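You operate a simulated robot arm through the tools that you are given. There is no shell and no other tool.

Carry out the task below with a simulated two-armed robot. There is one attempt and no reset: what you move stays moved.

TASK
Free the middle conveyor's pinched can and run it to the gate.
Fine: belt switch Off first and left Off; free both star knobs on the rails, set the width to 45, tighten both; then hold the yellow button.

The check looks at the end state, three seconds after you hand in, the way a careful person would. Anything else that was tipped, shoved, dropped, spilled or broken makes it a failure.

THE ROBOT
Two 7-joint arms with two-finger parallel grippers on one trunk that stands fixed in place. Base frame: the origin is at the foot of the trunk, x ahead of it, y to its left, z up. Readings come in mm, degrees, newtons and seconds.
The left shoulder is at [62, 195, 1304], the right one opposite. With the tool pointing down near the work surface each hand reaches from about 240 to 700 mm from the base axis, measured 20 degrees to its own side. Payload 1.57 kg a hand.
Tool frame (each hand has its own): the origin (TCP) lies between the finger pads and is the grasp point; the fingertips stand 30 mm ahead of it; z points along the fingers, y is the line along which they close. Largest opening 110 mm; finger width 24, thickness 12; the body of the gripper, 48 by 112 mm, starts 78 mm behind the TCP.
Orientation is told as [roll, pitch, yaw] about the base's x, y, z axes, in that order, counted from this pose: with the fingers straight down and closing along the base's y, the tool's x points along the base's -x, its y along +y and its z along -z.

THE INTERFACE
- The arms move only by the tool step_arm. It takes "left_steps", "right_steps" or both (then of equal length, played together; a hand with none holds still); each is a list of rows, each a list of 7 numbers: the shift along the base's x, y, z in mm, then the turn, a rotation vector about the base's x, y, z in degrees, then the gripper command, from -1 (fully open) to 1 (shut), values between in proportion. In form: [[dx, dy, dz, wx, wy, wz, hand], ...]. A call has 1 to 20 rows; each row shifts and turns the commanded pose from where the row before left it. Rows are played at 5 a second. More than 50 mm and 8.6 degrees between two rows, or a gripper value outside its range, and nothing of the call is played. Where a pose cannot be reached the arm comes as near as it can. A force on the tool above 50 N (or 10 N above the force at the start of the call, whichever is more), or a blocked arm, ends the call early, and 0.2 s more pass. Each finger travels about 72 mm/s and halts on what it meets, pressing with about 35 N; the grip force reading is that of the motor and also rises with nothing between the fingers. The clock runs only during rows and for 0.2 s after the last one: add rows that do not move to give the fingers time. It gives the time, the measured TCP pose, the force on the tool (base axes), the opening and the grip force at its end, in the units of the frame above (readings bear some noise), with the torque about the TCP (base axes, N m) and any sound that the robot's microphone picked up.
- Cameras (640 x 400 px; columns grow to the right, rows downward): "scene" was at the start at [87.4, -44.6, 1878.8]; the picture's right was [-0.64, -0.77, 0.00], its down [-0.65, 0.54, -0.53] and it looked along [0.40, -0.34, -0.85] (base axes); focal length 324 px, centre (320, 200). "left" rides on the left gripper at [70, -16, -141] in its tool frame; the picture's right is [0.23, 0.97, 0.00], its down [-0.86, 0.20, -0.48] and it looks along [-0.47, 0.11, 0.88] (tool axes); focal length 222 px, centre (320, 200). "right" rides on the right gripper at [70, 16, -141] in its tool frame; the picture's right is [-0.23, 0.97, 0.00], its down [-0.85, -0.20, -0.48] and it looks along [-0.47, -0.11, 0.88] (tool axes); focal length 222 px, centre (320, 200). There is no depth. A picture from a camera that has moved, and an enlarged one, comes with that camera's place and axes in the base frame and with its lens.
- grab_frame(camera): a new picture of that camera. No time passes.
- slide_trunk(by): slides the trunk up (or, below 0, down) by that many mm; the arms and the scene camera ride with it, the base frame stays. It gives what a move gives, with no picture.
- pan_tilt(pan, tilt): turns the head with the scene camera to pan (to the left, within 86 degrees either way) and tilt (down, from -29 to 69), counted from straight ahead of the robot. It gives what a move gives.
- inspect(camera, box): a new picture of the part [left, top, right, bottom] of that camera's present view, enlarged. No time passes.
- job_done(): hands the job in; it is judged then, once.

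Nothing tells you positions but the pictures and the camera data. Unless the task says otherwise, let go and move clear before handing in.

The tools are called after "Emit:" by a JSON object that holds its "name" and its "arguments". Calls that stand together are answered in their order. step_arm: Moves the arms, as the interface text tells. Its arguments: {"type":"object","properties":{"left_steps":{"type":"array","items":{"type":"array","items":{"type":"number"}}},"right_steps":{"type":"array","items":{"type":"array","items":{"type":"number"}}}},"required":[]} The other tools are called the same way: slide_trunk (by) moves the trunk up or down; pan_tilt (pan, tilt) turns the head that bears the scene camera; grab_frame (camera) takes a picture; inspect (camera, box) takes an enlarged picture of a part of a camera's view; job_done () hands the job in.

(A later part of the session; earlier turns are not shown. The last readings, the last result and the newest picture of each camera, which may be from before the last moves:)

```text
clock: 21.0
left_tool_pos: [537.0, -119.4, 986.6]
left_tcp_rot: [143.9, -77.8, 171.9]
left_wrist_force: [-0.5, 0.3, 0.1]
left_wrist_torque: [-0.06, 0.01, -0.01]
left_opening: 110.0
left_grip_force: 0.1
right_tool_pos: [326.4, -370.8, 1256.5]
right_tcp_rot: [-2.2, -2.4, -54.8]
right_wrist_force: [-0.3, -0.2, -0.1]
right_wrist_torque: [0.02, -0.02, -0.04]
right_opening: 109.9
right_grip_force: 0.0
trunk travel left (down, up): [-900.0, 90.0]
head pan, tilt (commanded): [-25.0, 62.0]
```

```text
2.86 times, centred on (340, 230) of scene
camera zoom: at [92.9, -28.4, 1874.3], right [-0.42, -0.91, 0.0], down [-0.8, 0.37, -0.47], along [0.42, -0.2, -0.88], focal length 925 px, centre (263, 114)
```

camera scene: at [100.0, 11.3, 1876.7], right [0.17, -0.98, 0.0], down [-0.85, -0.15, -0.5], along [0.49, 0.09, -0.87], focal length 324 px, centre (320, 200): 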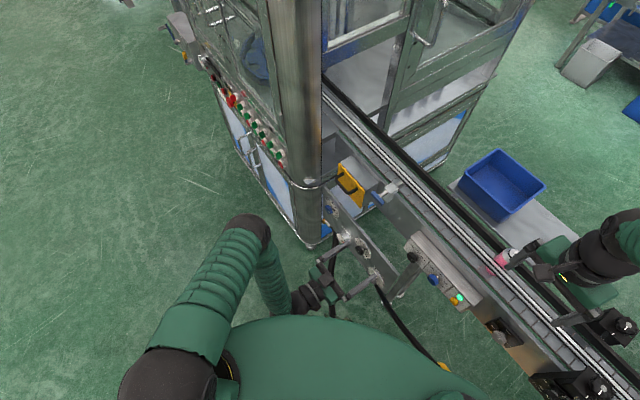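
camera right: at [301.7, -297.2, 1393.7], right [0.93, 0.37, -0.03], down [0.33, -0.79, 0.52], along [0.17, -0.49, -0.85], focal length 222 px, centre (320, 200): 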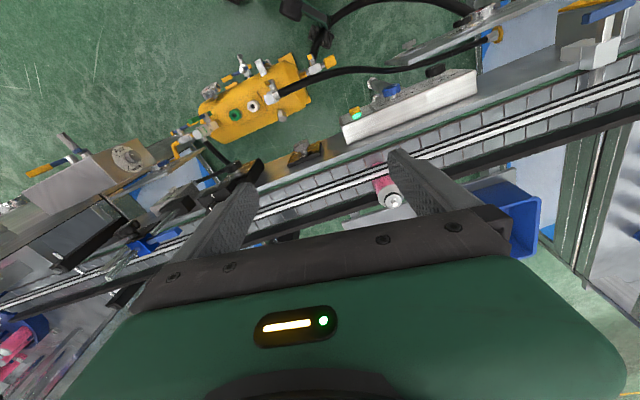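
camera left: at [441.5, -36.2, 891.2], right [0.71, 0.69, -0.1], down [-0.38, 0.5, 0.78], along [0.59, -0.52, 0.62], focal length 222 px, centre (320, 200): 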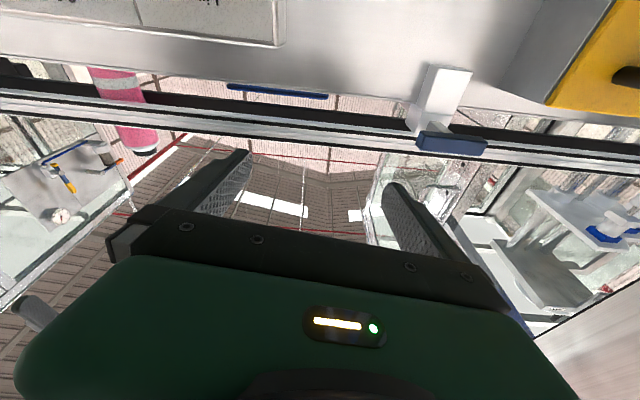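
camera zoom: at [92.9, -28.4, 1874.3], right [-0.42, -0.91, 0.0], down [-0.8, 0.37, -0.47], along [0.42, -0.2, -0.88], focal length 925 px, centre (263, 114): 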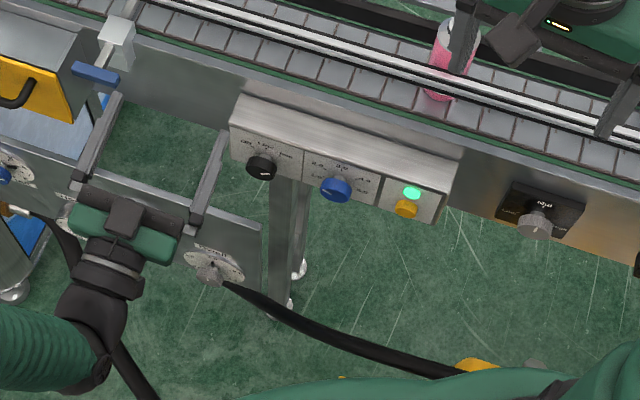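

Lowering the hand with a high shoulder over-bends the wrist. I'll return the left hand to the pose that worked, then lower the whole trunk so the shoulder is closer to panel height.

Emit:
{"name": "step_arm", "arguments": {"left_steps": [[-30, 22, -4, 0.4, 3, -0.2, -1], [-30, 22, -4, 0.4, 3, -0.2, -1], [-30, 22, -4, 0.4, 3, -0.2, -1], [-30, 22, -4, 0.4, 3, -0.2, -1], [0, 0, 0, 0, 0, 0, -1]]}}

Emit:
{"name": "slide_trunk", "arguments": {"by": -180}}

Emit:
{"name": "grab_frame", "arguments": {"camera": "left"}}

Emit:
{"name": "grab_frame", "arguments": {"camera": "scene"}}

```text
clock: 22.2
left_tool_pos: [417.4, -29.7, 968.0]
left_tcp_rot: [-134.6, -89.8, 89.7]
left_wrist_force: [0.2, 0.2, 0.5]
left_wrist_torque: [0.03, -0.02, 0.02]
left_opening: 110.1
left_grip_force: 0.0
right_tool_pos: [325.8, -371.5, 1257.0]
right_tcp_rot: [-2.2, -2.3, -54.8]
right_wrist_force: [0.5, -0.3, -0.8]
right_wrist_torque: [0.02, 0.01, -0.04]
right_opening: 109.8
right_grip_force: 0.2
trunk travel left (down, up): [-900.0, 90.0]
head pan, tilt (commanded): [-25.0, 62.0]
```

```text
clock: 24.2
left_tool_pos: [416.5, -29.7, 789.4]
left_tcp_rot: [-140.0, -89.8, 95.2]
left_wrist_force: [-0.5, -0.3, 1.0]
left_wrist_torque: [0.03, 0.01, 0.0]
left_opening: 109.9
left_grip_force: 0.1
right_tool_pos: [326.5, -371.3, 1076.0]
right_tcp_rot: [-2.3, -2.4, -54.8]
right_wrist_force: [-0.1, 0.2, 0.5]
right_wrist_torque: [-0.02, -0.01, 0.0]
right_opening: 110.0
right_grip_force: 0.0
trunk travel left (down, up): [-720.0, 270.0]
head pan, tilt (commanded): [-25.0, 62.0]
```

```text
taken
camera left: at [304.2, 57.8, 718.7], right [0.69, 0.69, -0.23], down [-0.2, 0.48, 0.85], along [0.7, -0.54, 0.47], focal length 222 px, centre (320, 200)
```

left: 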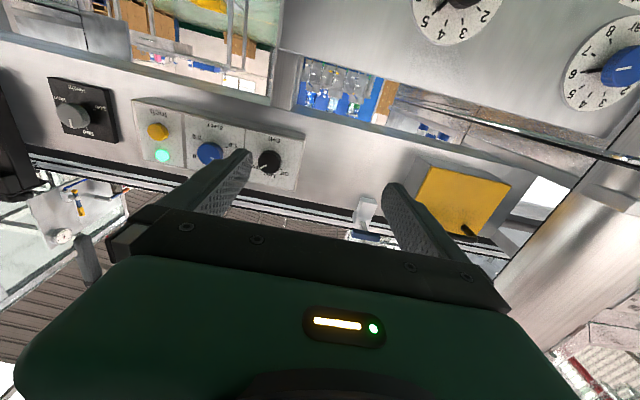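

```text
taken
camera scene: at [92.6, -26.8, 1694.4], right [-0.42, -0.91, 0.0], down [-0.8, 0.37, -0.47], along [0.42, -0.2, -0.88], focal length 324 px, centre (320, 200)
```

scene: 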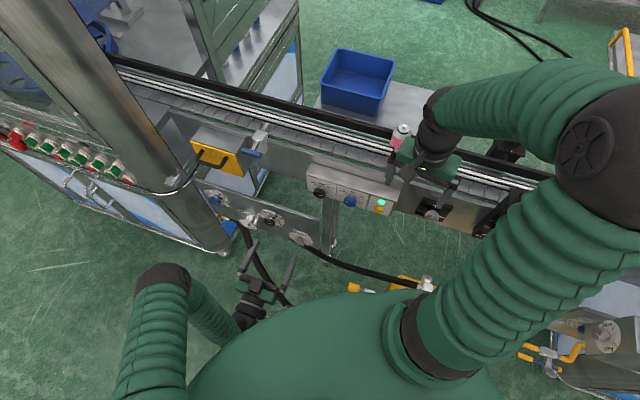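

The trunk is lowered and the left hand still points squarely at the panel. I'll measure the switch knob more precisely from here.

Emit:
{"name": "inspect", "arguments": {"camera": "left", "box": [125, 90, 315, 200]}}

Emit:
{"name": "inspect", "arguments": {"camera": "left", "box": [235, 120, 315, 190]}}

```text
3.37 times, centred on (220, 145) of left
camera zoom: at [304.2, 57.8, 718.7], right [0.69, 0.69, -0.23], down [-0.2, 0.48, 0.85], along [0.7, -0.54, 0.47], focal length 748 px, centre (657, 385)
```

zoom: 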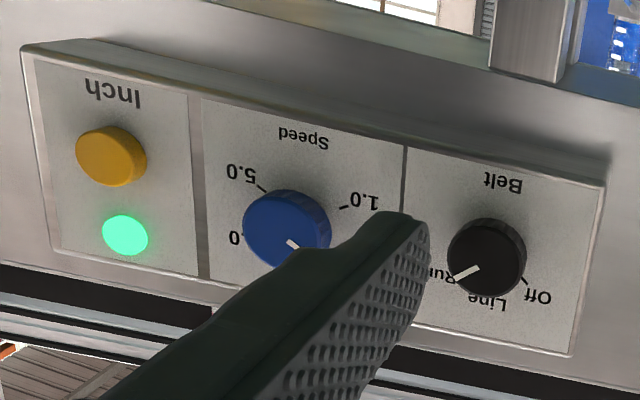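

```text
5.71 times, centred on (275, 155) of left
camera zoom: at [304.2, 57.8, 718.7], right [0.69, 0.69, -0.23], down [-0.2, 0.48, 0.85], along [0.7, -0.54, 0.47], focal length 1269 px, centre (577, 457)
```

zoom: 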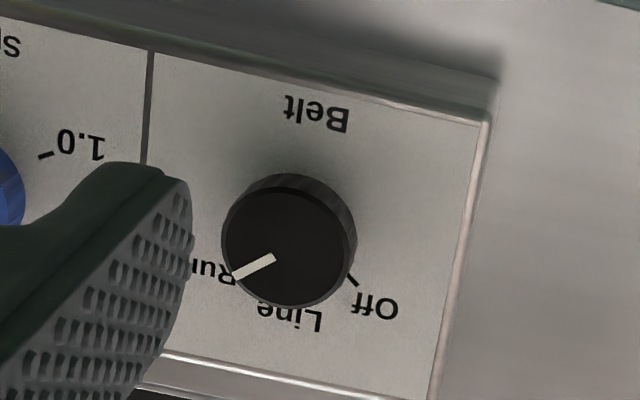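

The switch knob is about 36 mm across at roughly s≈204, z≈855. I'll move in front of it with the fingers part closed, and re-measure up close.

Emit:
{"name": "step_arm", "arguments": {"left_steps": [[6.2, -30.8, 16.4, 0, 0, 0, -0.27], [6.2, -30.8, 16.4, 0, 0, 0, -0.27], [6.2, -30.8, 16.4, 0, 0, 0, -0.27], [6.2, -30.8, 16.4, 0, 0, 0, -0.27], [0, 0, 0, 0, 0, 0, -0.27]]}}

Emit:
{"name": "grab_frame", "arguments": {"camera": "left"}}

Emit:
{"name": "inspect", "arguments": {"camera": "left", "box": [220, 80, 420, 205]}}

```text
clock: 25.4
left_tool_pos: [442.5, -153.7, 854.7]
left_tcp_rot: [-138.1, -89.9, 93.1]
left_wrist_force: [0.2, -0.1, 0.2]
left_wrist_torque: [0.03, 0.03, -0.03]
left_opening: 70.1
left_grip_force: 0.0
right_tool_pos: [325.9, -370.0, 1077.0]
right_tcp_rot: [-2.2, -2.5, -54.8]
right_wrist_force: [0.0, -0.9, 0.1]
right_wrist_torque: [0.02, 0.0, -0.01]
right_opening: 110.1
right_grip_force: 0.0
trunk travel left (down, up): [-720.0, 270.0]
head pan, tilt (commanded): [-25.0, 62.0]
```

```text
taken
camera left: at [329.2, -67.3, 784.4], right [0.69, 0.69, -0.23], down [-0.2, 0.48, 0.85], along [0.7, -0.54, 0.47], focal length 222 px, centre (320, 200)
```

left: 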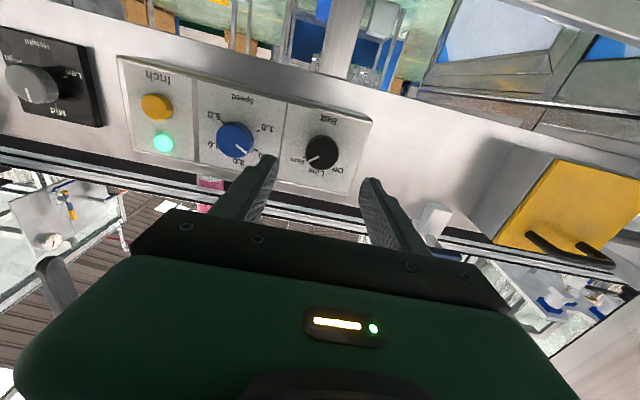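

```text
3.20 times, centred on (320, 142) of left
camera zoom: at [329.2, -67.3, 784.4], right [0.69, 0.69, -0.23], down [-0.2, 0.48, 0.85], along [0.7, -0.54, 0.47], focal length 711 px, centre (320, 384)
```

zoom: 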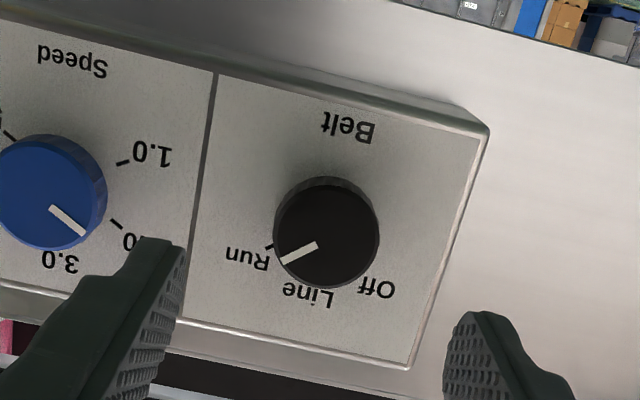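

The switch knob's face is fixed at s=204, d=518, z=854.6, with the panel at d≈543. It points at Run (+48°) and Off is about 90° counterclockwise. I'll pre-rotate the hand 45° clockwise in place so the turn stays centred.

Emit:
{"name": "step_arm", "arguments": {"left_steps": [[0, 0, 0, 5.3, -5.3, 0, -0.27], [0, 0, 0, 5.3, -5.3, 0, -0.27], [0, 0, 0, 5.3, -5.3, 0, -0.27], [0, 0, 0, 5.3, -5.3, 0, -0.27], [0, 0, 0, 5.3, -5.3, 0, -0.27], [0, 0, 0, 5.3, -5.3, 0, -0.27], [0, 0, 0, 0, 0, 0, -0.27]]}}

Emit:
{"name": "grab_frame", "arguments": {"camera": "left"}}

```text
clock: 27.0
left_tool_pos: [441.3, -154.1, 854.1]
left_tcp_rot: [90.1, -45.1, -135.2]
left_wrist_force: [-0.1, 0.3, -0.1]
left_wrist_torque: [-0.02, 0.0, 0.0]
left_opening: 69.9
left_grip_force: 0.1
right_tool_pos: [325.7, -370.3, 1075.8]
right_tcp_rot: [-2.1, -2.3, -54.8]
right_wrist_force: [-0.6, -0.2, 0.8]
right_wrist_torque: [0.01, 0.02, -0.01]
right_opening: 110.1
right_grip_force: 0.1
trunk travel left (down, up): [-720.0, 270.0]
head pan, tilt (commanded): [-25.0, 62.0]
```

```text
taken
camera left: at [367.5, -27.1, 793.1], right [0.6, 0.6, 0.53], down [-0.67, 0.01, 0.75], along [0.44, -0.8, 0.41], focal length 222 px, centre (320, 200)
```

left: 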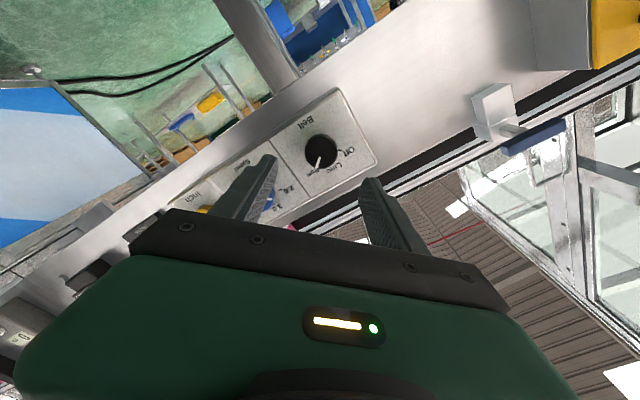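

The rotation went cleanly. I'll move forward to straddle the switch knob.

Emit:
{"name": "step_arm", "arguments": {"left_steps": [[15.5, -15.2, 0.1, 0, 0, 0, -0.27], [15.5, -15.2, 0.1, 0, 0, 0, -0.27], [15.5, -15.2, 0.1, 0, 0, 0, -0.27], [15.5, -15.2, 0.1, 0, 0, 0, -0.27], [0, 0, 0, 0, 0, 0, -0.27]]}}

Emit:
{"name": "grab_frame", "arguments": {"camera": "left"}}

Emit:
{"name": "inspect", "arguments": {"camera": "left", "box": [240, 120, 400, 220]}}

```text
clock: 28.2
left_tool_pos: [517.7, -199.3, 856.9]
left_tcp_rot: [90.2, -45.1, -133.4]
left_wrist_force: [0.0, -0.1, 0.3]
left_wrist_torque: [0.01, 0.01, -0.01]
left_opening: 70.0
left_grip_force: 0.1
right_tool_pos: [326.3, -370.6, 1076.9]
right_tcp_rot: [-2.2, -2.4, -54.8]
right_wrist_force: [-0.1, 0.4, 0.4]
right_wrist_torque: [0.03, 0.02, 0.01]
right_opening: 110.0
right_grip_force: 0.1
trunk travel left (down, up): [-720.0, 270.0]
head pan, tilt (commanded): [-25.0, 62.0]
```

```text
taken
camera left: at [439.4, -75.6, 794.4], right [0.58, 0.62, 0.53], down [-0.67, -0.01, 0.75], along [0.47, -0.78, 0.41], focal length 222 px, centre (320, 200)
```

left: 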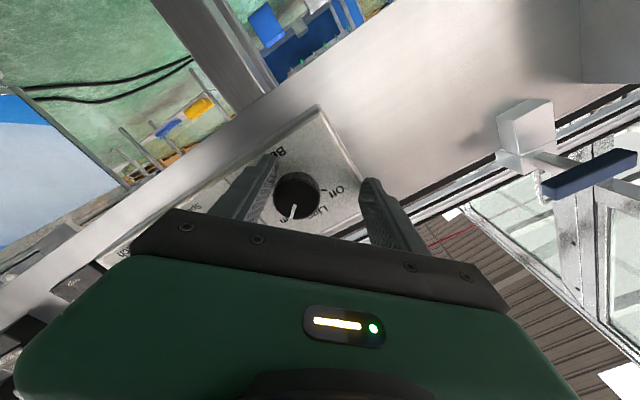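

```text
4.00 times, centred on (320, 170) of left
camera zoom: at [439.4, -75.6, 794.4], right [0.58, 0.62, 0.53], down [-0.67, -0.01, 0.75], along [0.47, -0.78, 0.41], focal length 888 px, centre (320, 320)
```

zoom: 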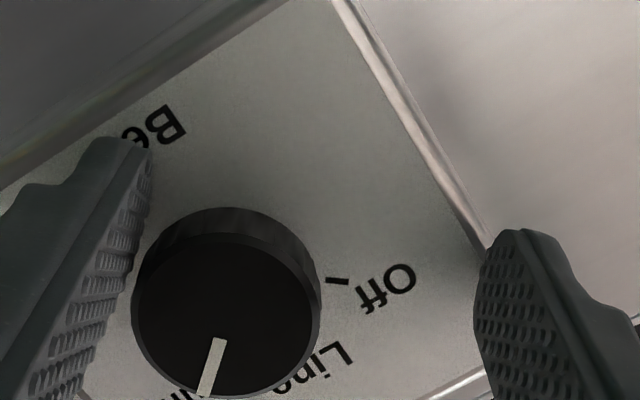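

The hand landed about 21 mm to the left of centre, so the knob is off to one side of the fingers. I'll shift it right and check again before closing.

Emit:
{"name": "step_arm", "arguments": {"left_steps": [[-4, -4, -0.6, 0, 0, 0, -0.27], [-4, -4, -0.6, 0, 0, 0, -0.27], [0, 0, 0, 0, 0, 0, -0.27]]}}

Emit:
{"name": "inspect", "arguments": {"camera": "left", "box": [240, 120, 400, 220]}}

Emit:
{"name": "grab_frame", "arguments": {"camera": "scene"}}

```text
clock: 29.2
left_tool_pos: [522.5, -191.1, 854.5]
left_tcp_rot: [90.3, -45.1, -131.4]
left_wrist_force: [-0.8, -1.0, -2.5]
left_wrist_torque: [0.09, 0.0, -0.01]
left_opening: 72.4
left_grip_force: 1.6
right_tool_pos: [324.8, -370.9, 1076.5]
right_tcp_rot: [-2.2, -2.5, -54.8]
right_wrist_force: [-0.1, -0.4, 0.5]
right_wrist_torque: [-0.02, -0.03, -0.02]
right_opening: 110.2
right_grip_force: 0.0
trunk travel left (down, up): [-720.0, 270.0]
head pan, tilt (commanded): [-25.0, 62.0]
stopped in row 3 (left hand): the arm was blocked; the commanded pose is now the measured one
```

```text
4.00 times, centred on (320, 170) of left
camera zoom: at [440.9, -69.7, 792.4], right [0.56, 0.64, 0.53], down [-0.67, -0.03, 0.74], along [0.49, -0.77, 0.41], focal length 888 px, centre (320, 320)
```

zoom: 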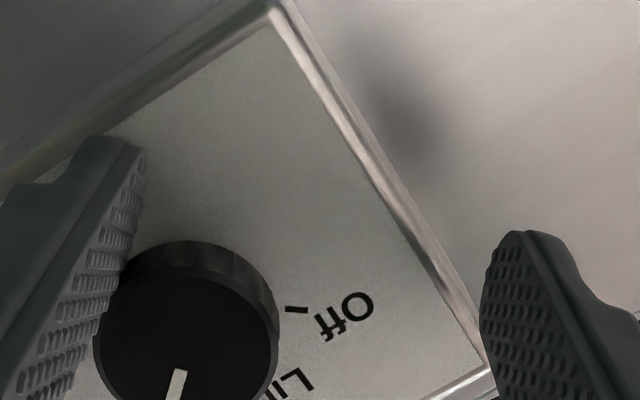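

```text
taken
camera scene: at [92.9, -28.8, 1693.6], right [-0.42, -0.91, 0.0], down [-0.8, 0.37, -0.47], along [0.42, -0.2, -0.88], focal length 324 px, centre (320, 200)
```

scene: 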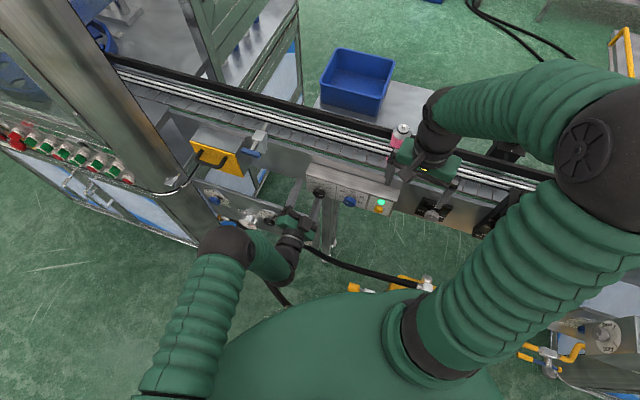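

The left wrist hit a joint limit with that clockwise pre-roll, and a finger grazed the knob lightly. I'll back straight out, undo the roll, and test a counterclockwise roll instead.

Emit:
{"name": "step_arm", "arguments": {"left_steps": [[-14, 14, 0, 0, 0, 0, -0.27], [-14, 14, 0, 0, 0, 0, -0.27], [-14, 14, 0, 0, 0, 0, -0.27], [-14, 14, 0, 0, 0, 0, -0.27], [0, 0, 0, -5.3, 5.3, 0, -0.27], [0, 0, 0, -5.3, 5.3, 0, -0.27], [0, 0, 0, -5.3, 5.3, 0, -0.27], [0, 0, 0, -5.3, 5.3, 0, -0.27], [0, 0, 0, -5.3, 5.3, 0, -0.27], [0, 0, 0, -5.3, 5.3, 0, -0.27], [0, 0, 0, 0, 0, 0, -0.27]]}}

Emit:
{"name": "grab_frame", "arguments": {"camera": "left"}}

```text
clock: 31.6
left_tool_pos: [464.4, -139.3, 853.5]
left_tcp_rot: [-4.1, -87.9, -38.5]
left_wrist_force: [-0.1, -0.6, -0.3]
left_wrist_torque: [-0.05, 0.0, 0.01]
left_opening: 69.9
left_grip_force: 0.0
right_tool_pos: [325.1, -370.4, 1076.6]
right_tcp_rot: [-2.2, -2.4, -54.9]
right_wrist_force: [0.4, -0.3, -0.2]
right_wrist_torque: [0.0, 0.0, 0.03]
right_opening: 110.0
right_grip_force: 0.1
trunk travel left (down, up): [-720.0, 270.0]
head pan, tilt (commanded): [-25.0, 62.0]
```

```text
taken
camera left: at [344.5, -54.6, 789.8], right [0.65, 0.72, -0.23], down [-0.19, 0.45, 0.87], along [0.73, -0.52, 0.43], focal length 222 px, centre (320, 200)
```

left: 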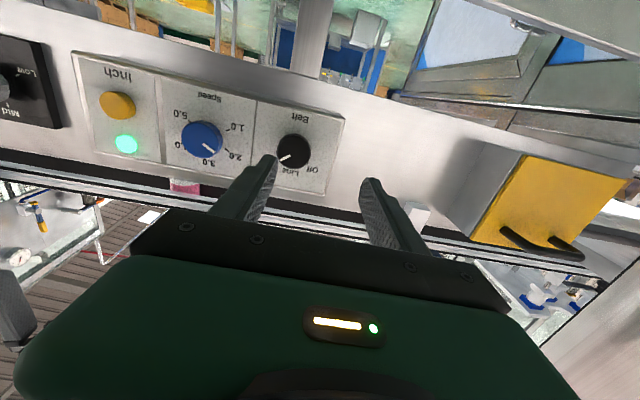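

I'm back at standoff. I'll re-centre on the knob, then test a 90° counterclockwise roll here in free space.

Emit:
{"name": "step_arm", "arguments": {"left_steps": [[-9.2, -9.2, 0.5, -1.6, -1.6, -2.6, -0.27], [-9.2, -9.2, 0.6, 0, 0, 0, -0.27], [0, 0, 0, -5.3, 5.3, 0, -0.27], [0, 0, 0, -5.3, 5.3, 0, -0.27], [0, 0, 0, -5.3, 5.3, 0, -0.27], [0, 0, 0, -5.3, 5.3, 0, -0.27], [0, 0, 0, -5.3, 5.3, 0, -0.27], [0, 0, 0, -5.3, 5.3, 0, -0.27], [0, 0, 0, -5.3, 5.3, 0, -0.27], [0, 0, 0, -5.3, 5.3, 0, -0.27], [0, 0, 0, -5.3, 5.3, 0, -0.27], [0, 0, 0, -5.3, 5.3, 0, -0.27], [0, 0, 0, -5.3, 5.3, 0, -0.27], [0, 0, 0, -5.3, 5.3, 0, -0.27], [0, 0, 0, 0, 0, 0, -0.27]]}}

Emit:
{"name": "grab_frame", "arguments": {"camera": "left"}}

Emit:
{"name": "grab_frame", "arguments": {"camera": "scene"}}

```text
clock: 34.8
left_tool_pos: [445.4, -156.6, 855.2]
left_tcp_rot: [-90.0, 0.3, 45.2]
left_wrist_force: [-0.3, -0.3, -0.1]
left_wrist_torque: [0.0, -0.01, -0.01]
left_opening: 70.0
left_grip_force: 0.0
right_tool_pos: [324.6, -369.8, 1077.9]
right_tcp_rot: [-2.2, -2.5, -54.7]
right_wrist_force: [-0.2, -0.4, 0.2]
right_wrist_torque: [-0.01, -0.03, 0.01]
right_opening: 110.2
right_grip_force: 0.0
trunk travel left (down, up): [-720.0, 270.0]
head pan, tilt (commanded): [-25.0, 62.0]
```

```text
taken
camera left: at [294.0, -107.6, 871.6], right [-0.16, -0.16, -0.97], down [0.26, 0.94, -0.2], along [0.95, -0.29, -0.11], focal length 222 px, centre (320, 200)
```

left: 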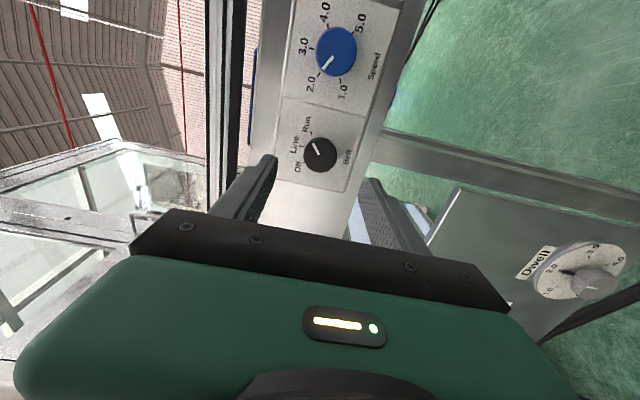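

```text
taken
camera scene: at [92.7, -27.3, 1694.3], right [-0.42, -0.91, 0.0], down [-0.8, 0.37, -0.47], along [0.42, -0.2, -0.88], focal length 324 px, centre (320, 200)
```

scene: 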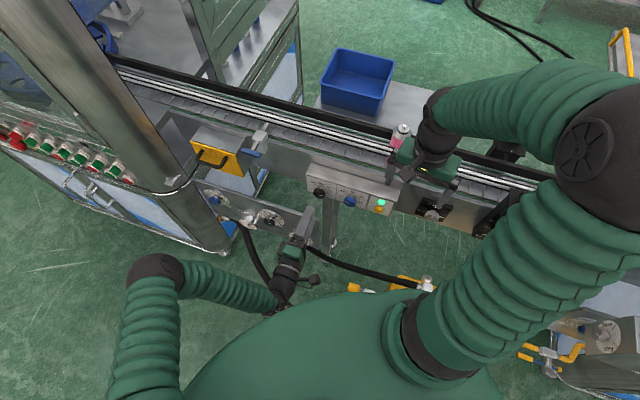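

The counterclockwise roll tracks perfectly. I'll move forward at this roll, fingers above and below the knob, and see whether it stays on target.

Emit:
{"name": "step_arm", "arguments": {"left_steps": [[14.5, -14.5, 0, 0, 0, 0, -0.27], [14.5, -14.5, 0, 0, 0, 0, -0.27], [14.5, -14.5, 0, 0, 0, 0, -0.27], [0, 0, 0, 0, 0, 0, -0.27]]}}

Emit:
{"name": "grab_frame", "arguments": {"camera": "left"}}

```text
clock: 35.8
left_tool_pos: [488.1, -201.2, 855.6]
left_tcp_rot: [-90.0, 0.1, 45.2]
left_wrist_force: [0.6, 0.0, 0.2]
left_wrist_torque: [0.04, 0.0, 0.01]
left_opening: 69.9
left_grip_force: 0.1
right_tool_pos: [324.9, -369.9, 1077.2]
right_tcp_rot: [-2.2, -2.6, -54.9]
right_wrist_force: [-0.7, 0.5, -0.8]
right_wrist_torque: [0.0, -0.03, 0.0]
right_opening: 110.1
right_grip_force: 0.1
trunk travel left (down, up): [-720.0, 270.0]
head pan, tilt (commanded): [-25.0, 62.0]
```

```text
taken
camera left: at [337.5, -151.4, 871.6], right [-0.16, -0.16, -0.97], down [0.26, 0.94, -0.2], along [0.95, -0.29, -0.11], focal length 222 px, centre (320, 200)
```

left: 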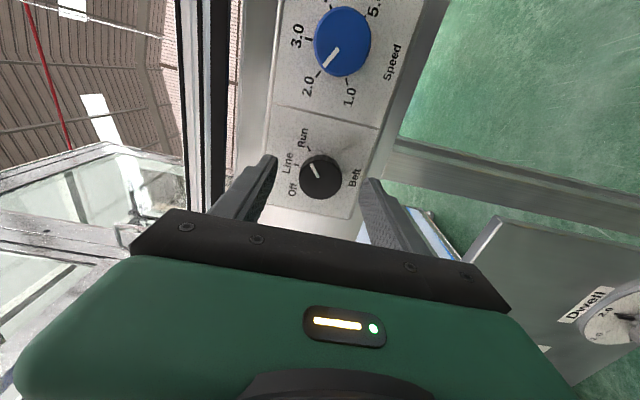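

It tracks exactly here. I'll roll back clockwise at this depth, fingertips just short of the knob, to see what start angle is reachable.

Emit:
{"name": "step_arm", "arguments": {"left_steps": [[0, 0, 0, 5.3, -5.3, 0, -0.27], [0, 0, 0, 5.3, -5.3, 0, -0.27], [0, 0, 0, 5.3, -5.3, 0, -0.27], [0, 0, 0, 5.3, -5.3, 0, -0.27], [0, 0, 0, 5.3, -5.3, 0, -0.27], [0, 0, 0, 5.3, -5.3, 0, -0.27], [0, 0, 0, 5.3, -5.3, 0, -0.27], [0, 0, 0, 5.3, -5.3, 0, -0.27], [0, 0, 0, 5.3, -5.3, 0, -0.27], [0, 0, 0, 5.3, -5.3, 0, -0.27], [0, 0, 0, 0, 0, 0, -0.27]]}}

Emit:
{"name": "grab_frame", "arguments": {"camera": "left"}}

```text
clock: 38.2
left_tool_pos: [487.9, -201.3, 855.4]
left_tcp_rot: [-90.3, -75.0, 45.5]
left_wrist_force: [-0.5, -0.3, -0.3]
left_wrist_torque: [-0.04, -0.02, 0.02]
left_opening: 69.9
left_grip_force: 0.1
right_tool_pos: [325.2, -369.4, 1077.1]
right_tcp_rot: [-2.3, -2.5, -54.8]
right_wrist_force: [-0.2, -0.2, -0.4]
right_wrist_torque: [-0.02, -0.01, 0.01]
right_opening: 110.0
right_grip_force: 0.1
trunk travel left (down, up): [-720.0, 270.0]
head pan, tilt (commanded): [-25.0, 62.0]
```

```text
taken
camera left: at [363.1, -125.4, 791.7], right [0.62, 0.62, -0.47], down [-0.05, 0.63, 0.77], along [0.78, -0.46, 0.42], focal length 222 px, centre (320, 200)
```

left: 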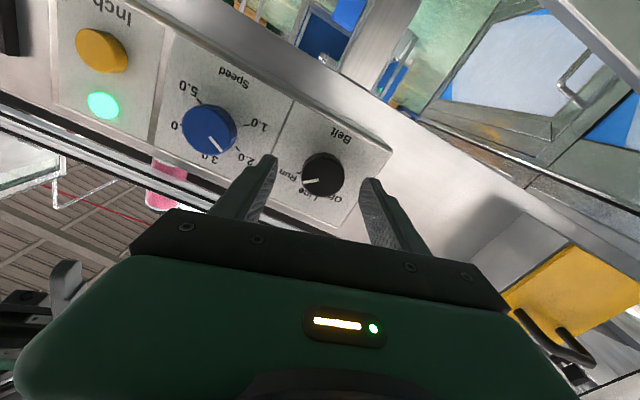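

Roll −15° works at this depth. I'll advance the last 20 mm and close on the switch knob.

Emit:
{"name": "step_arm", "arguments": {"left_steps": [[7.4, -6.5, -0.4, 0, 0, 0, -0.27], [7.4, -6.5, -0.4, 0, 0, 0, -0.27], [0, 0, 0, 0, 0, 0, -0.27]]}}

Emit:
{"name": "inspect", "arguments": {"camera": "left", "box": [240, 120, 400, 220]}}

Emit:
{"name": "step_arm", "arguments": {"left_steps": [[0, 0, 0, 0, 0, 0, 0.35], [0, 0, 0, 0, 0, 0, 0.6], [0, 0, 0, 0, 0, 0, 0.6]]}}

Emit:
{"name": "inspect", "arguments": {"camera": "left", "box": [240, 120, 400, 220]}}

```text
clock: 39.0
left_tool_pos: [503.4, -214.4, 853.9]
left_tcp_rot: [-90.4, -74.9, 45.3]
left_wrist_force: [0.1, -0.4, 0.2]
left_wrist_torque: [0.0, -0.01, -0.03]
left_opening: 69.9
left_grip_force: 0.1
right_tool_pos: [325.6, -371.0, 1077.2]
right_tcp_rot: [-2.2, -2.6, -54.8]
right_wrist_force: [-0.5, -0.3, 0.9]
right_wrist_torque: [0.0, 0.02, 0.02]
right_opening: 110.4
right_grip_force: 0.1
trunk travel left (down, up): [-720.0, 270.0]
head pan, tilt (commanded): [-25.0, 62.0]
```

```text
4.00 times, centred on (320, 170) of left
camera zoom: at [378.1, -138.5, 790.7], right [0.62, 0.62, -0.47], down [-0.05, 0.63, 0.77], along [0.78, -0.46, 0.42], focal length 888 px, centre (320, 320)
```

zoom: 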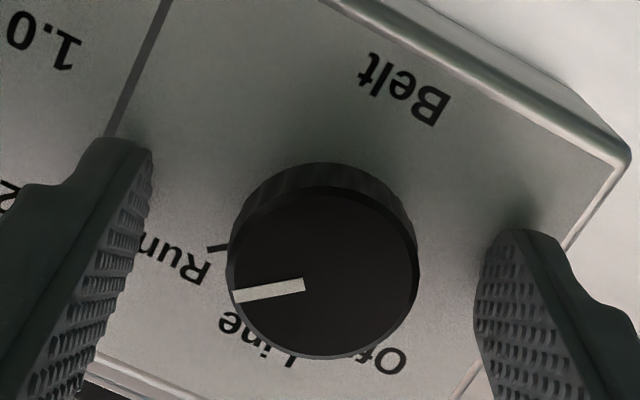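

```text
clock: 39.8
left_tool_pos: [502.3, -213.5, 853.5]
left_tcp_rot: [-90.4, -74.8, 45.4]
left_wrist_force: [2.4, 1.1, -1.2]
left_wrist_torque: [0.0, 0.0, 0.13]
left_opening: 36.0
left_grip_force: 42.9
right_tool_pos: [325.5, -369.6, 1076.4]
right_tcp_rot: [-2.2, -2.5, -54.8]
right_wrist_force: [-0.1, 0.2, 0.3]
right_wrist_torque: [0.0, 0.0, -0.02]
right_opening: 110.1
right_grip_force: 0.0
trunk travel left (down, up): [-720.0, 270.0]
head pan, tilt (commanded): [-25.0, 62.0]
```

```text
4.00 times, centred on (320, 170) of left
camera zoom: at [378.5, -138.2, 790.5], right [0.62, 0.62, -0.47], down [-0.05, 0.63, 0.77], along [0.78, -0.46, 0.42], focal length 888 px, centre (320, 320)
```

zoom: 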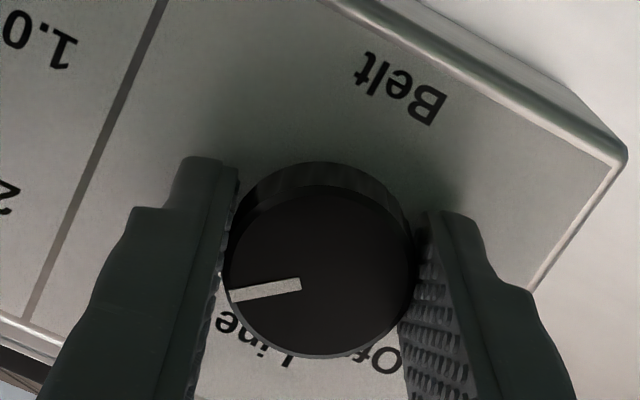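

I have a firm, centred grip (36 mm opening). I'll turn the switch counterclockwise by 90°, checking halfway.

Emit:
{"name": "step_arm", "arguments": {"left_steps": [[0, 0, 0, -5.3, 5.3, 0, 0.6], [0, 0, 0, -5.3, 5.3, 0, 0.6], [0, 0, 0, -5.3, 5.3, 0, 0.6], [0, 0, 0, -5.3, 5.3, 0, 0.6], [0, 0, 0, -5.3, 5.3, 0, 0.6], [0, 0, 0, -5.3, 5.3, 0, 0.6]]}}

Emit:
{"name": "inspect", "arguments": {"camera": "left", "box": [240, 120, 400, 220]}}

```text
clock: 41.2
left_tool_pos: [503.7, -213.7, 853.6]
left_tcp_rot: [-90.2, -29.8, 45.1]
left_wrist_force: [3.1, 0.4, -1.4]
left_wrist_torque: [0.21, 0.31, -0.52]
left_opening: 35.8
left_grip_force: 42.2
right_tool_pos: [327.3, -369.6, 1076.0]
right_tcp_rot: [-2.2, -2.5, -54.9]
right_wrist_force: [0.0, -0.3, 0.6]
right_wrist_torque: [-0.01, 0.01, -0.01]
right_opening: 109.8
right_grip_force: 0.0
trunk travel left (down, up): [-720.0, 270.0]
head pan, tilt (commanded): [-25.0, 62.0]
```

```text
4.00 times, centred on (320, 170) of left
camera zoom: at [353.6, -163.2, 833.5], right [0.2, 0.2, -0.96], down [0.25, 0.93, 0.25], along [0.95, -0.29, 0.14], focal length 888 px, centre (320, 320)
```

zoom: 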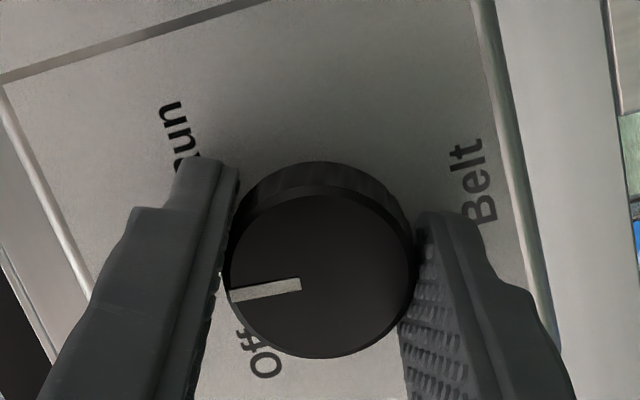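

The knob is following the hand and should now be around Line. I'll turn another 45° to reach Off.

Emit:
{"name": "step_arm", "arguments": {"left_steps": [[0, 0, 0, -5.3, 5.3, 0, 0.6], [0, 0, 0, -5.3, 5.3, 0, 0.6], [0, 0, 0, -5.3, 5.3, 0, 0.6], [0, 0, 0, -5.3, 5.3, 0, 0.6], [0, 0, 0, -5.3, 5.3, 0, 0.6], [0, 0, 0, -5.3, 5.3, 0, 0.6]]}}

Emit:
{"name": "inspect", "arguments": {"camera": "left", "box": [240, 120, 400, 220]}}

```text
clock: 42.6
left_tool_pos: [503.0, -213.4, 854.1]
left_tcp_rot: [-89.9, 15.2, 45.2]
left_wrist_force: [5.9, -1.1, 1.6]
left_wrist_torque: [-0.06, -0.03, -0.52]
left_opening: 35.6
left_grip_force: 43.0
right_tool_pos: [327.1, -370.2, 1076.6]
right_tcp_rot: [-2.2, -2.5, -54.8]
right_wrist_force: [0.1, 0.1, 0.6]
right_wrist_torque: [-0.02, -0.02, -0.03]
right_opening: 110.1
right_grip_force: 0.1
trunk travel left (down, up): [-720.0, 270.0]
head pan, tilt (commanded): [-25.0, 62.0]
```

```text
4.00 times, centred on (320, 170) of left
camera zoom: at [357.3, -159.6, 888.4], right [-0.33, -0.34, -0.88], down [0.2, 0.89, -0.42], along [0.92, -0.32, -0.23], focal length 888 px, centre (320, 320)
```

zoom: 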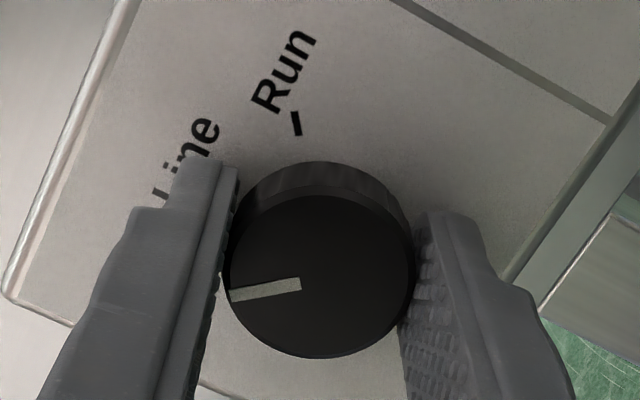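

I've turned about 90° in total, and the Off mark is hidden by a finger. I'll release and back out to look.

Emit:
{"name": "step_arm", "arguments": {"left_steps": [[0, 0, 0, 0, 0, 0, -0.27], [0, 0, 0, 0, 0, 0, -0.27], [-7, 7, 0, 0, 0, 0, -0.27], [-14, 14, 0, 0, 0, 0, -0.27], [-14, 14, 0, 0, 0, 0, -0.27], [-14, 14, 0, 0, 0, 0, -0.27]]}}

Emit:
{"name": "grab_frame", "arguments": {"camera": "left"}}

Emit:
{"name": "inspect", "arguments": {"camera": "left", "box": [240, 100, 400, 200]}}

```text
clock: 44.0
left_tool_pos: [453.6, -165.4, 854.7]
left_tcp_rot: [-90.0, 15.0, 45.1]
left_wrist_force: [0.0, 0.1, -1.4]
left_wrist_torque: [0.0, 0.0, -0.04]
left_opening: 70.0
left_grip_force: 0.2
right_tool_pos: [324.8, -369.8, 1077.3]
right_tcp_rot: [-2.2, -2.4, -54.8]
right_wrist_force: [-0.5, -0.1, 0.8]
right_wrist_torque: [-0.01, 0.01, 0.01]
right_opening: 110.3
right_grip_force: 0.1
trunk travel left (down, up): [-720.0, 270.0]
head pan, tilt (commanded): [-25.0, 62.0]
```

```text
taken
camera left: at [307.4, -110.6, 888.6], right [-0.33, -0.34, -0.88], down [0.21, 0.89, -0.41], along [0.92, -0.32, -0.23], focal length 222 px, centre (320, 200)
```

left: 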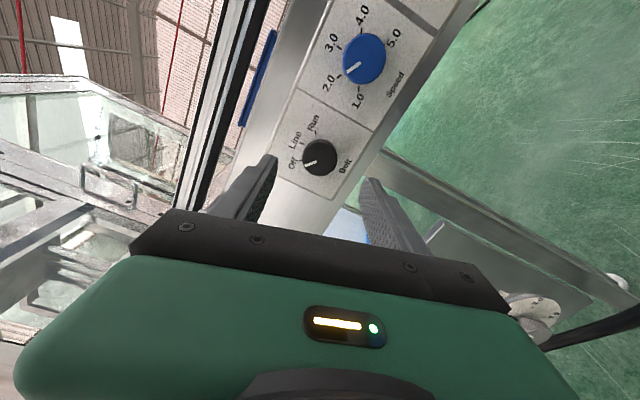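

```text
4.00 times, centred on (320, 150) of left
camera zoom: at [307.4, -110.6, 888.6], right [-0.33, -0.34, -0.88], down [0.21, 0.89, -0.41], along [0.92, -0.32, -0.23], focal length 888 px, centre (320, 400)
```

zoom: 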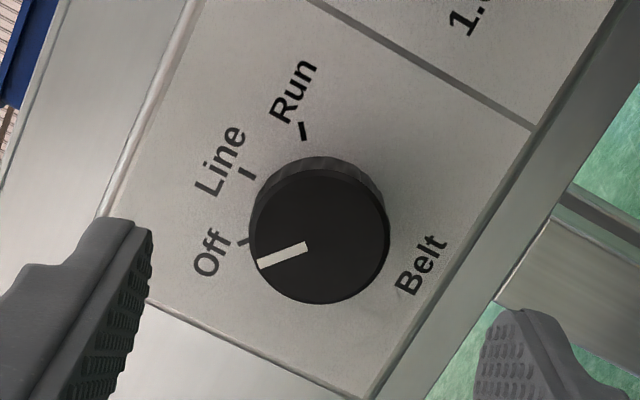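

The pointer seems to have snapped into the Off detent. I'll back the left hand away, undo its roll, and verify from a more frontal view.

Emit:
{"name": "step_arm", "arguments": {"left_steps": [[-14, 14, 0, 5.3, -5.3, 0, -0.27], [-14, 14, 0, 5.3, -5.3, 0, -0.27], [-14, 14, 0, 5.3, -5.3, 0, -0.27], [-7, 7, 0, 5.3, -5.3, 0, -0.27], [0, 0, 0, 5.3, -5.3, 0, -0.27], [0, 0, 0, 5.3, -5.3, 0, -0.27], [0, 0, 0, 5.3, -5.3, 0, -0.27], [0, 0, 0, 5.3, -5.3, 0, -0.27], [0, 0, 0, 5.3, -5.3, 0, -0.27], [0, 0, 0, 5.3, -5.3, 0, -0.27], [0, 0, 0, 5.3, -5.3, 0, -0.27], [0, 0, 0, 5.3, -5.3, 0, -0.27], [0, 0, 0, 5.3, -5.3, 0, -0.27], [0, 0, 0, 5.3, -5.3, 0, -0.27]]}}

Emit:
{"name": "grab_frame", "arguments": {"camera": "left"}}

Emit:
{"name": "inspect", "arguments": {"camera": "left", "box": [280, 90, 400, 170]}}

Emit:
{"name": "inspect", "arguments": {"camera": "scene", "box": [290, 160, 410, 230]}}

```text
clock: 47.0
left_tool_pos: [404.9, -115.6, 855.0]
left_tcp_rot: [138.8, -89.8, 176.2]
left_wrist_force: [-0.3, 0.0, 0.0]
left_wrist_torque: [0.03, 0.01, -0.01]
left_opening: 69.7
left_grip_force: 0.1
right_tool_pos: [325.0, -370.6, 1077.3]
right_tcp_rot: [-2.1, -2.6, -54.8]
right_wrist_force: [-0.1, 0.0, -0.2]
right_wrist_torque: [-0.01, -0.02, 0.0]
right_opening: 110.0
right_grip_force: 0.1
trunk travel left (down, up): [-720.0, 270.0]
head pan, tilt (commanded): [-25.0, 62.0]
```

```text
taken
camera left: at [292.5, -27.9, 784.4], right [0.69, 0.69, -0.23], down [-0.2, 0.48, 0.85], along [0.7, -0.54, 0.47], focal length 222 px, centre (320, 200)
```

left: 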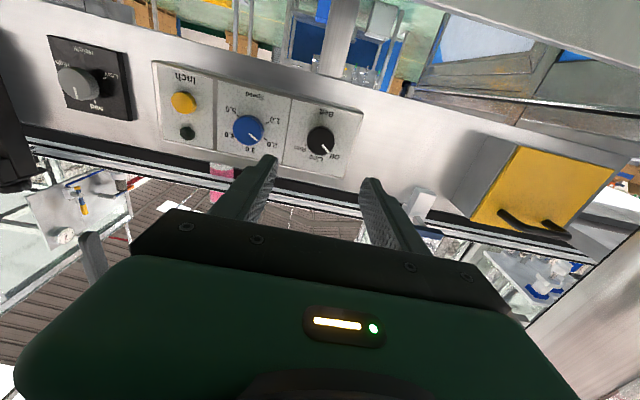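

```text
5.00 times, centred on (340, 130) of left
camera zoom: at [292.5, -27.9, 784.4], right [0.69, 0.69, -0.23], down [-0.2, 0.48, 0.85], along [0.7, -0.54, 0.47], focal length 1111 px, centre (220, 550)
```

zoom: 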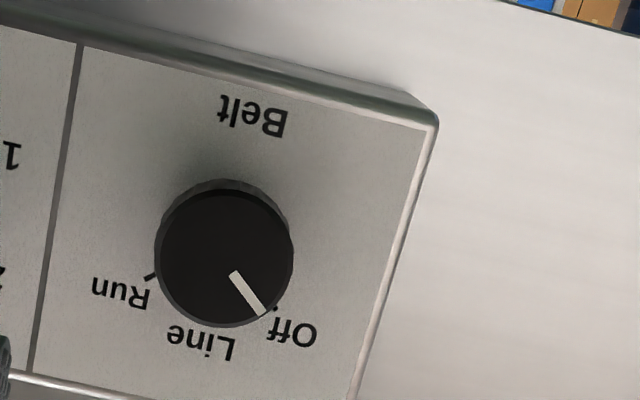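

```text
5.33 times, centred on (350, 195) of scene
camera zoom: at [92.5, -27.8, 1694.3], right [-0.42, -0.91, 0.0], down [-0.8, 0.37, -0.47], along [0.42, -0.2, -0.88], focal length 1727 px, centre (160, 227)
```

zoom: 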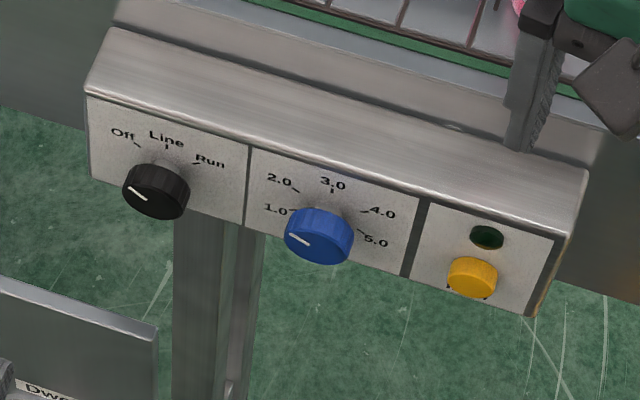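

The lamp went dark and the pointer sits at Off, so the belt switch is done. Next I'll raise the trunk back up so the right arm can reach the star knobs from above.

Emit:
{"name": "slide_trunk", "arguments": {"by": 180}}

Emit:
{"name": "grab_frame", "arguments": {"camera": "right"}}

Emit:
{"name": "pan_tilt", "arguments": {"pan": -55, "tilt": 58}}

Emit:
{"name": "grab_frame", "arguments": {"camera": "scene"}}

```text
clock: 49.0
left_tool_pos: [406.7, -116.1, 1035.8]
left_tcp_rot: [-127.7, -89.9, 82.6]
left_wrist_force: [-0.7, -0.5, 0.7]
left_wrist_torque: [0.02, 0.01, -0.03]
left_opening: 70.1
left_grip_force: 0.0
right_tool_pos: [325.6, -370.4, 1257.9]
right_tcp_rot: [-2.2, -2.5, -54.8]
right_wrist_force: [-0.5, -0.6, 0.5]
right_wrist_torque: [-0.01, 0.0, -0.01]
right_opening: 109.7
right_grip_force: 0.1
trunk travel left (down, up): [-900.0, 90.0]
head pan, tilt (commanded): [-25.0, 62.0]
```

```text
taken
camera right: at [300.3, -295.3, 1393.7], right [0.93, 0.37, -0.03], down [0.33, -0.79, 0.52], along [0.17, -0.49, -0.85], focal length 222 px, centre (320, 200)
```

right: 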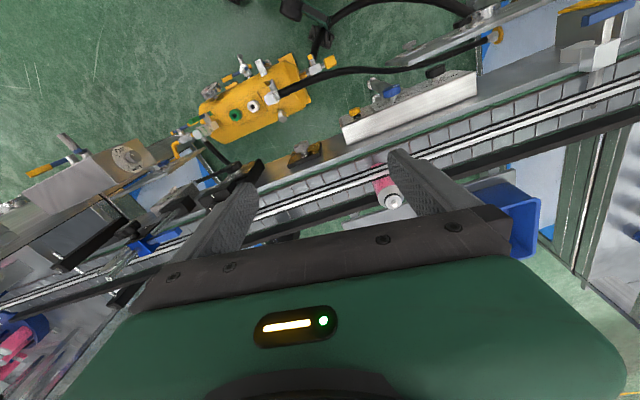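

```text
clock: 49.9
left_tool_pos: [405.1, -116.3, 1034.9]
left_tcp_rot: [-130.1, -89.9, 85.0]
left_wrist_force: [0.2, 0.6, 0.3]
left_wrist_torque: [0.03, 0.0, -0.02]
left_opening: 69.7
left_grip_force: 0.0
right_tool_pos: [325.8, -370.2, 1257.0]
right_tcp_rot: [-2.2, -2.5, -54.8]
right_wrist_force: [-0.4, 0.4, -0.3]
right_wrist_torque: [0.0, 0.02, -0.03]
right_opening: 109.9
right_grip_force: 0.0
trunk travel left (down, up): [-900.0, 90.0]
head pan, tilt (commanded): [-55.0, 58.0]
```

```text
taken
camera scene: at [74.2, -57.0, 1878.9], right [-0.82, -0.57, 0.0], down [-0.49, 0.7, -0.53], along [0.3, -0.43, -0.85], focal length 324 px, centre (320, 200)
```

scene: 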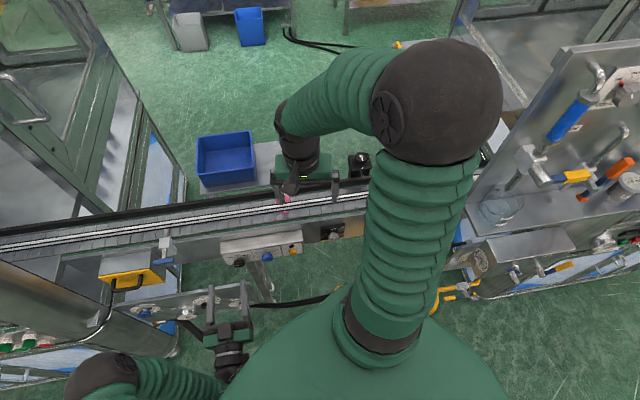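

I'll move the right hand above the near star knob, staying about 120 mm over it, and look straight down.

Emit:
{"name": "step_arm", "arguments": {"right_steps": [[-20.6, -35.2, -8, 3.3, -0.4, 0, -1], [-20.6, -35.2, -8, 0, 0, 0, -1], [-20.6, -35.2, -8, 0, 0, 0, -1], [-20.6, -35.2, -8, 0, 0, 0, -1], [-20.6, -35.2, -8, 0, 0, 0, -1], [-20.6, -35.2, -8, 0, 0, 0, -1], [0, 0, 0, 0, 0, 0, -1]]}}

Emit:
{"name": "grab_frame", "arguments": {"camera": "right"}}

Emit:
{"name": "grab_frame", "arguments": {"camera": "scene"}}

```text
clock: 51.5
left_tool_pos: [405.7, -116.9, 1034.4]
left_tcp_rot: [-126.8, -89.9, 81.8]
left_wrist_force: [0.2, 0.4, 1.6]
left_wrist_torque: [-0.05, 0.0, -0.01]
left_opening: 69.9
left_grip_force: 0.1
right_tool_pos: [201.2, -581.9, 1207.9]
right_tcp_rot: [0.1, 0.1, -54.9]
right_wrist_force: [-0.6, 0.3, -0.3]
right_wrist_torque: [-0.02, 0.01, -0.03]
right_opening: 110.0
right_grip_force: 0.1
trunk travel left (down, up): [-900.0, 90.0]
head pan, tilt (commanded): [-55.0, 58.0]
```

```text
taken
camera right: at [175.1, -516.2, 1348.9], right [0.93, 0.38, 0.0], down [0.33, -0.81, 0.48], along [0.18, -0.44, -0.88], focal length 222 px, centre (320, 200)
```

right: 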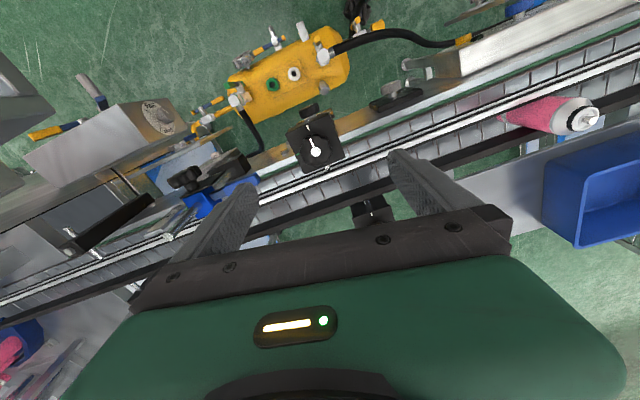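

```text
taken
camera scene: at [73.8, -61.0, 1878.8], right [-0.82, -0.57, 0.0], down [-0.49, 0.7, -0.53], along [0.3, -0.43, -0.85], focal length 324 px, centre (320, 200)
```

scene: 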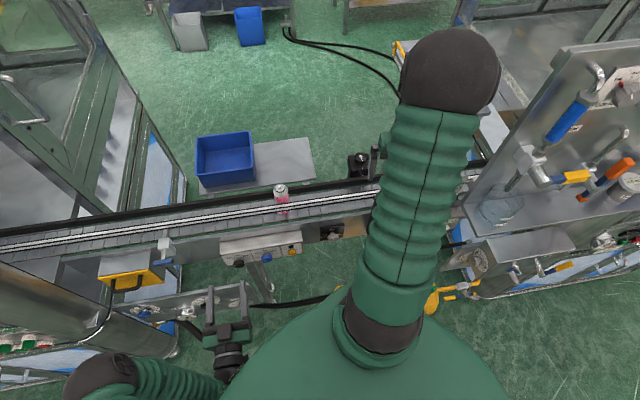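

The near star knob lies almost directly below the hand. I'll zoom in to get its exact offset and its marks.

Emit:
{"name": "inspect", "arguments": {"camera": "right", "box": [260, 90, 380, 200]}}

Emit:
{"name": "inspect", "arguments": {"camera": "right", "box": [340, 180, 400, 230]}}

```text
3.64 times, centred on (320, 145) of right
camera zoom: at [175.1, -516.2, 1348.9], right [0.93, 0.38, 0.0], down [0.33, -0.81, 0.48], along [0.18, -0.44, -0.88], focal length 808 px, centre (320, 400)
```

zoom: 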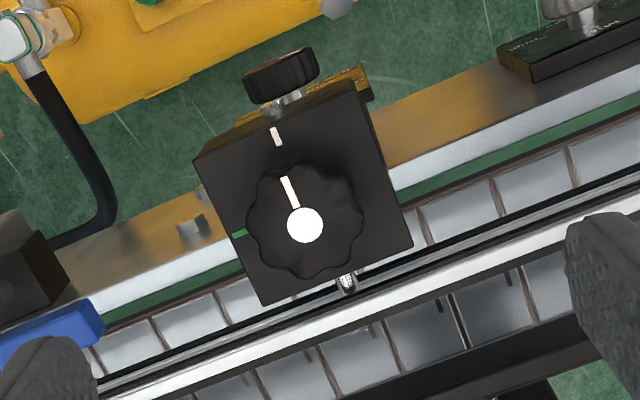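

```text
8.00 times, centred on (370, 205) of right
camera zoom: at [175.1, -516.2, 1348.9], right [0.93, 0.38, 0.0], down [0.33, -0.81, 0.48], along [0.18, -0.44, -0.88], focal length 1777 px, centre (-80, 160)
```

zoom: 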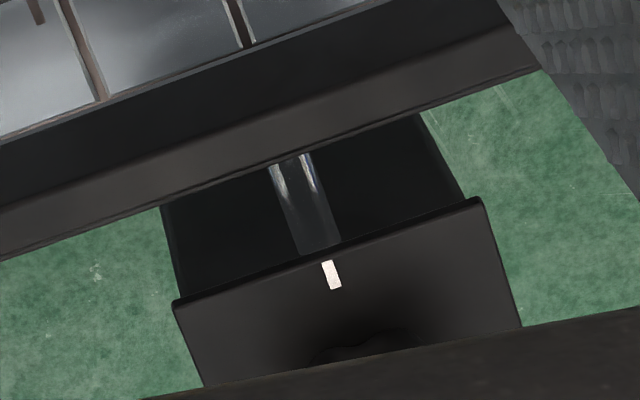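

White is the tight mark and green, 90° counterclockwise from above, is free. I'll descend 50 mm so parallax gives the knob's height.

Emit:
{"name": "step_arm", "arguments": {"right_steps": [[0, -3, -25, 0, 0, 0, -1], [0, -3, -25, 0, 0, 0, -1], [0, 0, 0, 0, 0, 0, -1]]}}

Emit:
{"name": "inspect", "arguments": {"camera": "right", "box": [240, 80, 400, 200]}}

```text
clock: 52.3
left_tool_pos: [404.4, -117.2, 1034.9]
left_tcp_rot: [-136.2, -89.8, 91.0]
left_wrist_force: [0.2, 0.2, 0.4]
left_wrist_torque: [-0.02, 0.02, 0.02]
left_opening: 69.7
left_grip_force: 0.1
right_tool_pos: [202.2, -590.0, 1156.4]
right_tcp_rot: [0.0, 0.1, -54.8]
right_wrist_force: [-0.2, -1.0, 0.5]
right_wrist_torque: [-0.04, -0.01, 0.02]
right_opening: 110.1
right_grip_force: 0.0
trunk travel left (down, up): [-900.0, 90.0]
head pan, tilt (commanded): [-55.0, 58.0]
```

```text
3.33 times, centred on (320, 140) of right
camera zoom: at [174.9, -523.0, 1297.9], right [0.93, 0.38, 0.0], down [0.33, -0.81, 0.48], along [0.18, -0.44, -0.88], focal length 740 px, centre (320, 400)
```

zoom: 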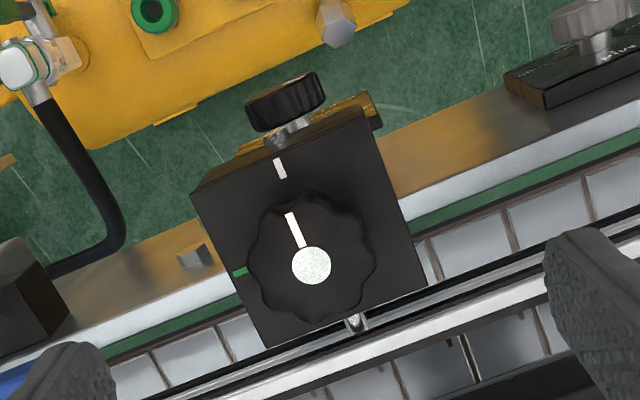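

Scale and parallax put the near star knob's cap at about (203,-600,1053), roughly 44 mm across. I'll see whether the left camera gives a side view to judge the knob's height above its plate.

Emit:
{"name": "grab_frame", "arguments": {"camera": "left"}}

Emit:
{"name": "inspect", "arguments": {"camera": "left", "box": [0, 60, 120, 200]}}

```text
taken
camera left: at [292.5, -29.5, 964.5], right [0.69, 0.69, -0.23], down [-0.2, 0.48, 0.85], along [0.7, -0.54, 0.47], focal length 222 px, centre (320, 200)
```

left: 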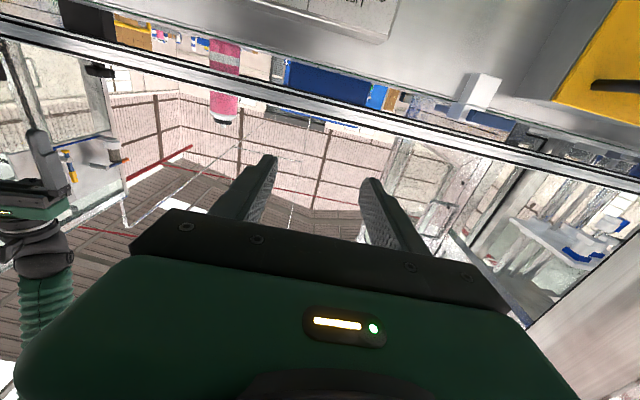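

```text
2.86 times, centred on (60, 130) of left
camera zoom: at [292.5, -29.5, 964.5], right [0.69, 0.69, -0.23], down [-0.2, 0.48, 0.85], along [0.7, -0.54, 0.47], focal length 635 px, centre (1063, 400)
```

zoom: 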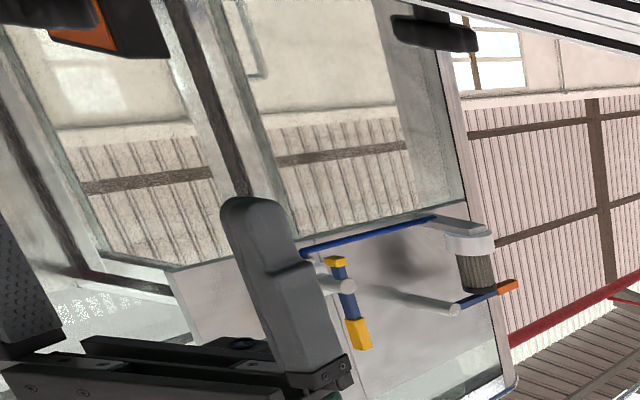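

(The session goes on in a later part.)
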